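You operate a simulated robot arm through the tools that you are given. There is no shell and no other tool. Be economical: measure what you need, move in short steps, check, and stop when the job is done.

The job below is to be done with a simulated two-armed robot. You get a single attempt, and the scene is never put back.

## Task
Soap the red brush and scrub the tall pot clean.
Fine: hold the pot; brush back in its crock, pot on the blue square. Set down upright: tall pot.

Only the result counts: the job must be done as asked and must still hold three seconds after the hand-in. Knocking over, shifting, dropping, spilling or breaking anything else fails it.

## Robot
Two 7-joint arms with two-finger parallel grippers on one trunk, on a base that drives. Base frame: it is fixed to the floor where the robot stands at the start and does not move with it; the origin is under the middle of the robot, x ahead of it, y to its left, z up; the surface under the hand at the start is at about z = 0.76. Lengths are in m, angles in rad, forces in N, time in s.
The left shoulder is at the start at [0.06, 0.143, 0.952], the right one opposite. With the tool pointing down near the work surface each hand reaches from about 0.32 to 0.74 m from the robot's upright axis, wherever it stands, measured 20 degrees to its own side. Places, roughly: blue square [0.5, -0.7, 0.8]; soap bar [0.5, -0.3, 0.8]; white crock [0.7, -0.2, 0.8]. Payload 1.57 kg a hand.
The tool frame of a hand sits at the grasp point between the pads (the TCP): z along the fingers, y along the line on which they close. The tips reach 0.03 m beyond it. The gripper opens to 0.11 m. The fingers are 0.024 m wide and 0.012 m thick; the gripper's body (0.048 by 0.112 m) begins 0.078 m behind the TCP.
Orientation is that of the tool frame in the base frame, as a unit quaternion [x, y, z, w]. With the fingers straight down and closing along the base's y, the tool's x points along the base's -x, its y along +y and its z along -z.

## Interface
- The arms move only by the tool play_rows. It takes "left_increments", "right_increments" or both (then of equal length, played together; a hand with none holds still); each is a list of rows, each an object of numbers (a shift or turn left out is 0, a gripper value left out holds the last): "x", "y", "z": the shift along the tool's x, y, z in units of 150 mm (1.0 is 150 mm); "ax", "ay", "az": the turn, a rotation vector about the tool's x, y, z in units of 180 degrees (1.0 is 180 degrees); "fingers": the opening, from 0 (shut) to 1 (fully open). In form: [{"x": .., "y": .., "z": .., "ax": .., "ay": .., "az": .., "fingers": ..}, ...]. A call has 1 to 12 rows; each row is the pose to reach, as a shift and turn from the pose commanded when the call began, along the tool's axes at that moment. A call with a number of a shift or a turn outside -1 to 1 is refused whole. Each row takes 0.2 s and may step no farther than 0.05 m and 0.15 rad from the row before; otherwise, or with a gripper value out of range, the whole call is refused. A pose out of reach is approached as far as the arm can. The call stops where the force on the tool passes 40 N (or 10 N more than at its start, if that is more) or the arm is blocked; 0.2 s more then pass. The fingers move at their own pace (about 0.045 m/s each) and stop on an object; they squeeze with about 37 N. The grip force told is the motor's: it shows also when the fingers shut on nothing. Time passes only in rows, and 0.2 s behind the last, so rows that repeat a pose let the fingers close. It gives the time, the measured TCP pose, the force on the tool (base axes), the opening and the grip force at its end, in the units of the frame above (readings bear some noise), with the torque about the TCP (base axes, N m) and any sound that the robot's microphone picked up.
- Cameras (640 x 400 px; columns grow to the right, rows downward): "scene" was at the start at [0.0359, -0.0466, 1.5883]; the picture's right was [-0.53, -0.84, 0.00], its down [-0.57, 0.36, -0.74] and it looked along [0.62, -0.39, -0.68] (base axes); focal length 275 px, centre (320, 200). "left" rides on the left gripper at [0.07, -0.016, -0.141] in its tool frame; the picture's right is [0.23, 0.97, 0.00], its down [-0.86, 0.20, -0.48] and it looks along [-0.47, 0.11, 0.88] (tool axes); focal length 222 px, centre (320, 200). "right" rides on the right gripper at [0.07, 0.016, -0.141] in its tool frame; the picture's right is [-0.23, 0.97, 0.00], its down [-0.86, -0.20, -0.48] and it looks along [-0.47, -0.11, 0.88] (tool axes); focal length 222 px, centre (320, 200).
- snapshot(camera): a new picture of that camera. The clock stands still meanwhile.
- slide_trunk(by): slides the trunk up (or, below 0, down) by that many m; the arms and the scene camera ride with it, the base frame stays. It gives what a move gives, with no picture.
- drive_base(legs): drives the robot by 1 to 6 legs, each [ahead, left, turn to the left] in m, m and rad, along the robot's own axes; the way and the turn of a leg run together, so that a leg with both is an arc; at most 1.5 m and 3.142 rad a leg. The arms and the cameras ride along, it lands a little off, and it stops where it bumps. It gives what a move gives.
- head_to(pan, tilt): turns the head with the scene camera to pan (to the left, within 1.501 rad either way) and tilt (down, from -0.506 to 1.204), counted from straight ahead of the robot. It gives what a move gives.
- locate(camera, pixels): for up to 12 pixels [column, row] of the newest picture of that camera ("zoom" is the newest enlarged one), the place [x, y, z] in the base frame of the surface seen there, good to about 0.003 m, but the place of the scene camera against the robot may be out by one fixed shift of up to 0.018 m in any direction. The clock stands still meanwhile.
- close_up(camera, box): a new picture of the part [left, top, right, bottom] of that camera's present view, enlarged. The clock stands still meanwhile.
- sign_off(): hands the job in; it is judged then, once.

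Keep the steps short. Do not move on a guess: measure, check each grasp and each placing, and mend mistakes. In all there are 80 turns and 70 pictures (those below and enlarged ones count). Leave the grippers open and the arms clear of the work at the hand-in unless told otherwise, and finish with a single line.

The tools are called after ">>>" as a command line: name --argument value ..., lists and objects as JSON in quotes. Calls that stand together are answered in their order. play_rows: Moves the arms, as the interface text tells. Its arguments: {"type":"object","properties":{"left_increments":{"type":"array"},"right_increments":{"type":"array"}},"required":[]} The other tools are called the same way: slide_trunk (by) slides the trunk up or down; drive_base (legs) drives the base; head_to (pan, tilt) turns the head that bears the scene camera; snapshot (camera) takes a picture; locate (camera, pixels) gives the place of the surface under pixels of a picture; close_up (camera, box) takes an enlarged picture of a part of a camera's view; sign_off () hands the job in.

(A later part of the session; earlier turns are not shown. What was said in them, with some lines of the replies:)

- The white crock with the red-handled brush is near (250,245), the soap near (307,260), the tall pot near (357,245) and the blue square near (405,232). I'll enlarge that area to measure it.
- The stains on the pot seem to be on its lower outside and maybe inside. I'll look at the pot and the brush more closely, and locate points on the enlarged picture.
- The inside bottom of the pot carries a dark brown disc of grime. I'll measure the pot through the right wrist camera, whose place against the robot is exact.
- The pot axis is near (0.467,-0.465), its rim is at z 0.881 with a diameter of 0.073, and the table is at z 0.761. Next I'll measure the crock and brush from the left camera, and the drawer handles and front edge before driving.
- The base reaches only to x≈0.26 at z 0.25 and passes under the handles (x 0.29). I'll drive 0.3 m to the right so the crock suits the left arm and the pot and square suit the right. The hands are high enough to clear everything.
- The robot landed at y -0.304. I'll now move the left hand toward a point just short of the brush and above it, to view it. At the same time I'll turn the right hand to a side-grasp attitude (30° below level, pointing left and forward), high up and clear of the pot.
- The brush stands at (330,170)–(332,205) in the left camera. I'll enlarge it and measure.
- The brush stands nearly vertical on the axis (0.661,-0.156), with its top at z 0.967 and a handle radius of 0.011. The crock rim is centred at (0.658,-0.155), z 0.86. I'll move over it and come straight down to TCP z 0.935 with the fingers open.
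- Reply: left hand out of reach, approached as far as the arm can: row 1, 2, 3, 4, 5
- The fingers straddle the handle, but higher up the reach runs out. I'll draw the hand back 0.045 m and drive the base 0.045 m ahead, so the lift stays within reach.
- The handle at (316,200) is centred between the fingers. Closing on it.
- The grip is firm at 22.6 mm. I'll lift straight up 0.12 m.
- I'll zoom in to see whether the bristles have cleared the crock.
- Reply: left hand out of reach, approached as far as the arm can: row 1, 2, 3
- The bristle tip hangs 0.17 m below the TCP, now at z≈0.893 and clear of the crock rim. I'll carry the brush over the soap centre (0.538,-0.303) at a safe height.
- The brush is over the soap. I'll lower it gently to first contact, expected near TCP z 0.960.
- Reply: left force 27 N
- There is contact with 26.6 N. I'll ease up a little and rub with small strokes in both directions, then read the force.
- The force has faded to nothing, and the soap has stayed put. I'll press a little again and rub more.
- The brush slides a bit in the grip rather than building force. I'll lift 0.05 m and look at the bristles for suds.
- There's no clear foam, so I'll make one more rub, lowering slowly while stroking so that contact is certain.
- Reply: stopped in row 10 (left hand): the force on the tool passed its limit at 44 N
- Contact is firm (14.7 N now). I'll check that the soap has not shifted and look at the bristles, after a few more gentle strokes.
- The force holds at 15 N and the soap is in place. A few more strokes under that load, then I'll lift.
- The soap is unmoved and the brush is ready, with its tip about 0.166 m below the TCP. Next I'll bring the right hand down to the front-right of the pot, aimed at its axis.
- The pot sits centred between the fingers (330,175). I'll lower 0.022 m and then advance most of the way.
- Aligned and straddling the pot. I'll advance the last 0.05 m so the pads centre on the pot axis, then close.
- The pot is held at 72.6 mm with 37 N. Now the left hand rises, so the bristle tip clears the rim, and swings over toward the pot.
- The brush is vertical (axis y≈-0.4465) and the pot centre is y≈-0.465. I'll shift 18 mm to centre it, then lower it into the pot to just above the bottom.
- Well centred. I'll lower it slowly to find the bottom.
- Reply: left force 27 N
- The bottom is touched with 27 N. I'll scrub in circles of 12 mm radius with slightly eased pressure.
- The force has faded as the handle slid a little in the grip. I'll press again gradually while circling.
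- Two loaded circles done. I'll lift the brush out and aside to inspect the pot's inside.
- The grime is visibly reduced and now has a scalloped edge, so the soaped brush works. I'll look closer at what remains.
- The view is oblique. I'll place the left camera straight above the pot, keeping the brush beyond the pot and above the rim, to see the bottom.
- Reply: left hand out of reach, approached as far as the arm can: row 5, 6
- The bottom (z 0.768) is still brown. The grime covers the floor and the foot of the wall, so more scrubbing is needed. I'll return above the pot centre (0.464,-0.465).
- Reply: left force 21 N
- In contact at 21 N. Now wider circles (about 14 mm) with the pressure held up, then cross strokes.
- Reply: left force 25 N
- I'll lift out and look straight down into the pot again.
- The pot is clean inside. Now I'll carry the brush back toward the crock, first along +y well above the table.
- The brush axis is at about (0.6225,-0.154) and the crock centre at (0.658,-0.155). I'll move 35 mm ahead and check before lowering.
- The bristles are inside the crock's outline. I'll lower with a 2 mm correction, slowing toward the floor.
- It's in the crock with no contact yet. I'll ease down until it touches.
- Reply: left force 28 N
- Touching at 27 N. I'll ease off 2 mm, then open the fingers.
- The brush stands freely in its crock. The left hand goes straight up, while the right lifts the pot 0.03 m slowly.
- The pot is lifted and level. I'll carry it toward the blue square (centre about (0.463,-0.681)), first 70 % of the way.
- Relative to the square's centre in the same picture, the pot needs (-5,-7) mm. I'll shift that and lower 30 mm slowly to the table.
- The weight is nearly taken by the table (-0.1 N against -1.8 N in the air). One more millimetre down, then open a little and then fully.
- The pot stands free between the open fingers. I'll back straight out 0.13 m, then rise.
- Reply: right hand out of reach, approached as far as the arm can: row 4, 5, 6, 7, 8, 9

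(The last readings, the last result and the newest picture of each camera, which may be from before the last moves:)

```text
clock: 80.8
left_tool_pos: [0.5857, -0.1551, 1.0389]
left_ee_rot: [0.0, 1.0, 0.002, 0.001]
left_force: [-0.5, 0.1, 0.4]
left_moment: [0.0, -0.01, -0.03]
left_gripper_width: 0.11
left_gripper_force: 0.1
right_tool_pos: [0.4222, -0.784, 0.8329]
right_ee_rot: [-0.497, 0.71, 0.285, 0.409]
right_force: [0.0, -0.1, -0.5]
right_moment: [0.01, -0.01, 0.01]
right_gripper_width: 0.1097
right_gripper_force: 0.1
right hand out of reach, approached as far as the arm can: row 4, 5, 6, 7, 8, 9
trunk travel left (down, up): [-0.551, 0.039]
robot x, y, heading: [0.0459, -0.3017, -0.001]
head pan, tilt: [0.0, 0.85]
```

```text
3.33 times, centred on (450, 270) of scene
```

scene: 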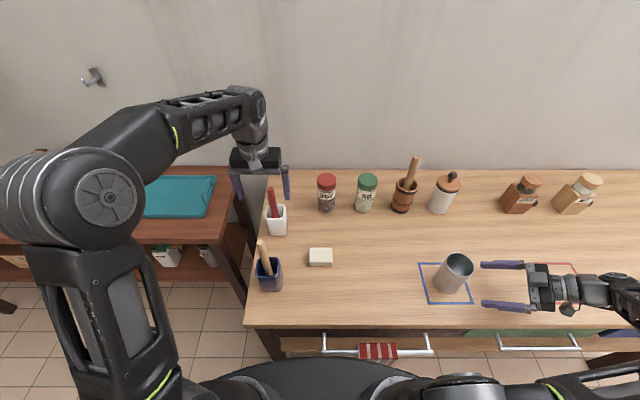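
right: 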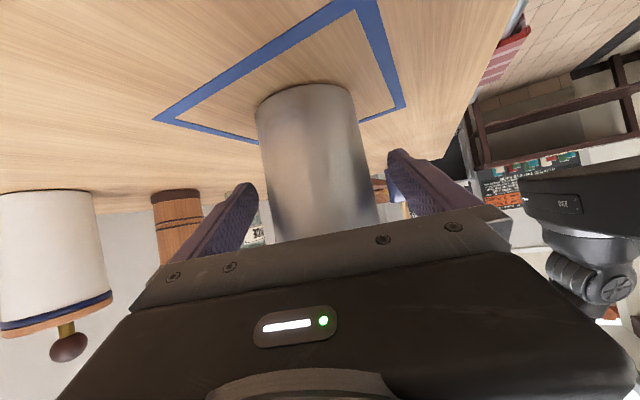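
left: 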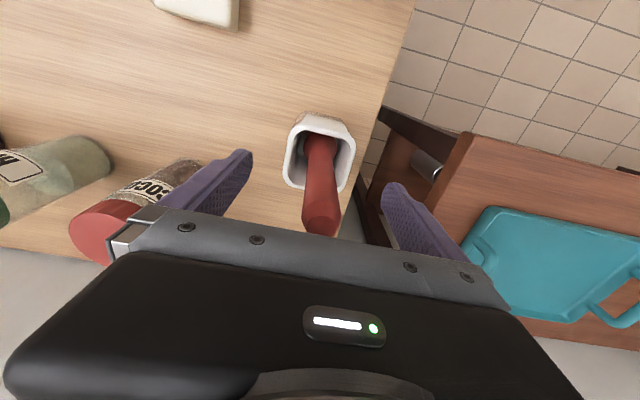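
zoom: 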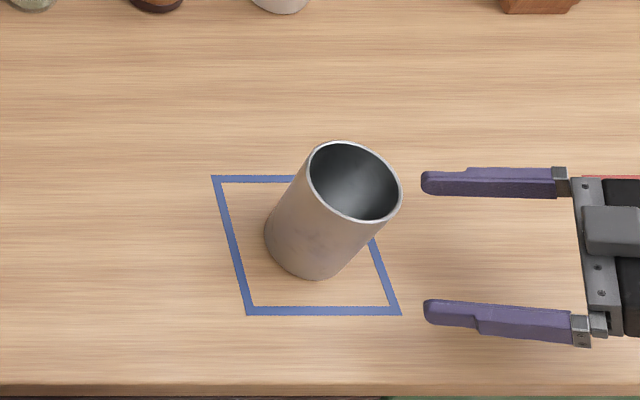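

The pot is inside the square and upright, and the right hand is clear. I'll verify positions, and enlarge the crock.

>>> locate --camera "zoom" --pixels '[[308, 172], [402, 192], [345, 219], [345, 143], [313, 274], [270, 245], [217, 179], [250, 311], [396, 311]]'

>>> close_up --camera "scene" --box '[235, 160, 355, 300]'

>>> play_rows --right_increments '[{"x": -0.15, "z": -0.087}, {"x": -0.3, "z": -0.173}, {"x": -0.46, "z": -0.26}]' --left_increments '[{"x": 0.1, "z": -0.1}, {"x": 0.2, "z": -0.2}, {"x": 0.3, "z": -0.3}]'

```text
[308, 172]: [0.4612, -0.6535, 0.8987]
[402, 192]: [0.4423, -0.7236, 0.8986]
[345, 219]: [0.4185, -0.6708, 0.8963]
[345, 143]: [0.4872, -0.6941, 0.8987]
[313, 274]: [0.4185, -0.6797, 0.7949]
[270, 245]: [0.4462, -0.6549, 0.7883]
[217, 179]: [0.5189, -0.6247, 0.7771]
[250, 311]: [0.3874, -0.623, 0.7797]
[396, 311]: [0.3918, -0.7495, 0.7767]
```

```text
2.86 times, centred on (295, 230) of scene
```

zoom: 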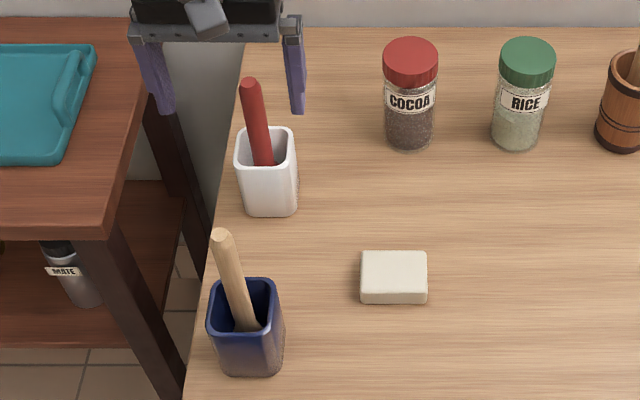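

```text
clock: 81.6
left_tool_pos: [0.5377, -0.1554, 1.084]
left_ee_rot: [-0.001, 1.0, 0.003, 0.001]
left_force: [-0.3, -0.4, 0.1]
left_moment: [0.0, -0.02, 0.01]
left_gripper_width: 0.1099
left_gripper_force: 0.1
right_tool_pos: [0.4208, -0.7838, 0.8336]
right_ee_rot: [-0.497, 0.71, 0.286, 0.409]
right_force: [-0.7, -0.7, -0.1]
right_moment: [0.02, 0.02, -0.02]
right_gripper_width: 0.1097
right_gripper_force: 0.1
right hand out of reach, approached as far as the arm can: row 1, 2, 3
trunk travel left (down, up): [-0.551, 0.039]
robot x, y, heading: [0.04, -0.3037, 0.002]
head pan, tilt: [0.0, 0.85]
```

The pot stands upright and clean at the square's centre, within about 2 mm. The brush is back in its crock, the soap and the other items are in place, and both grippers are open and clear. Handing in.

>>> sign_off

```text
The job is handed in.
```

I soaped the red brush, held the tall pot and scrubbed it clean inside, stood it upright on the blue square, and put the brush back in its white crock.
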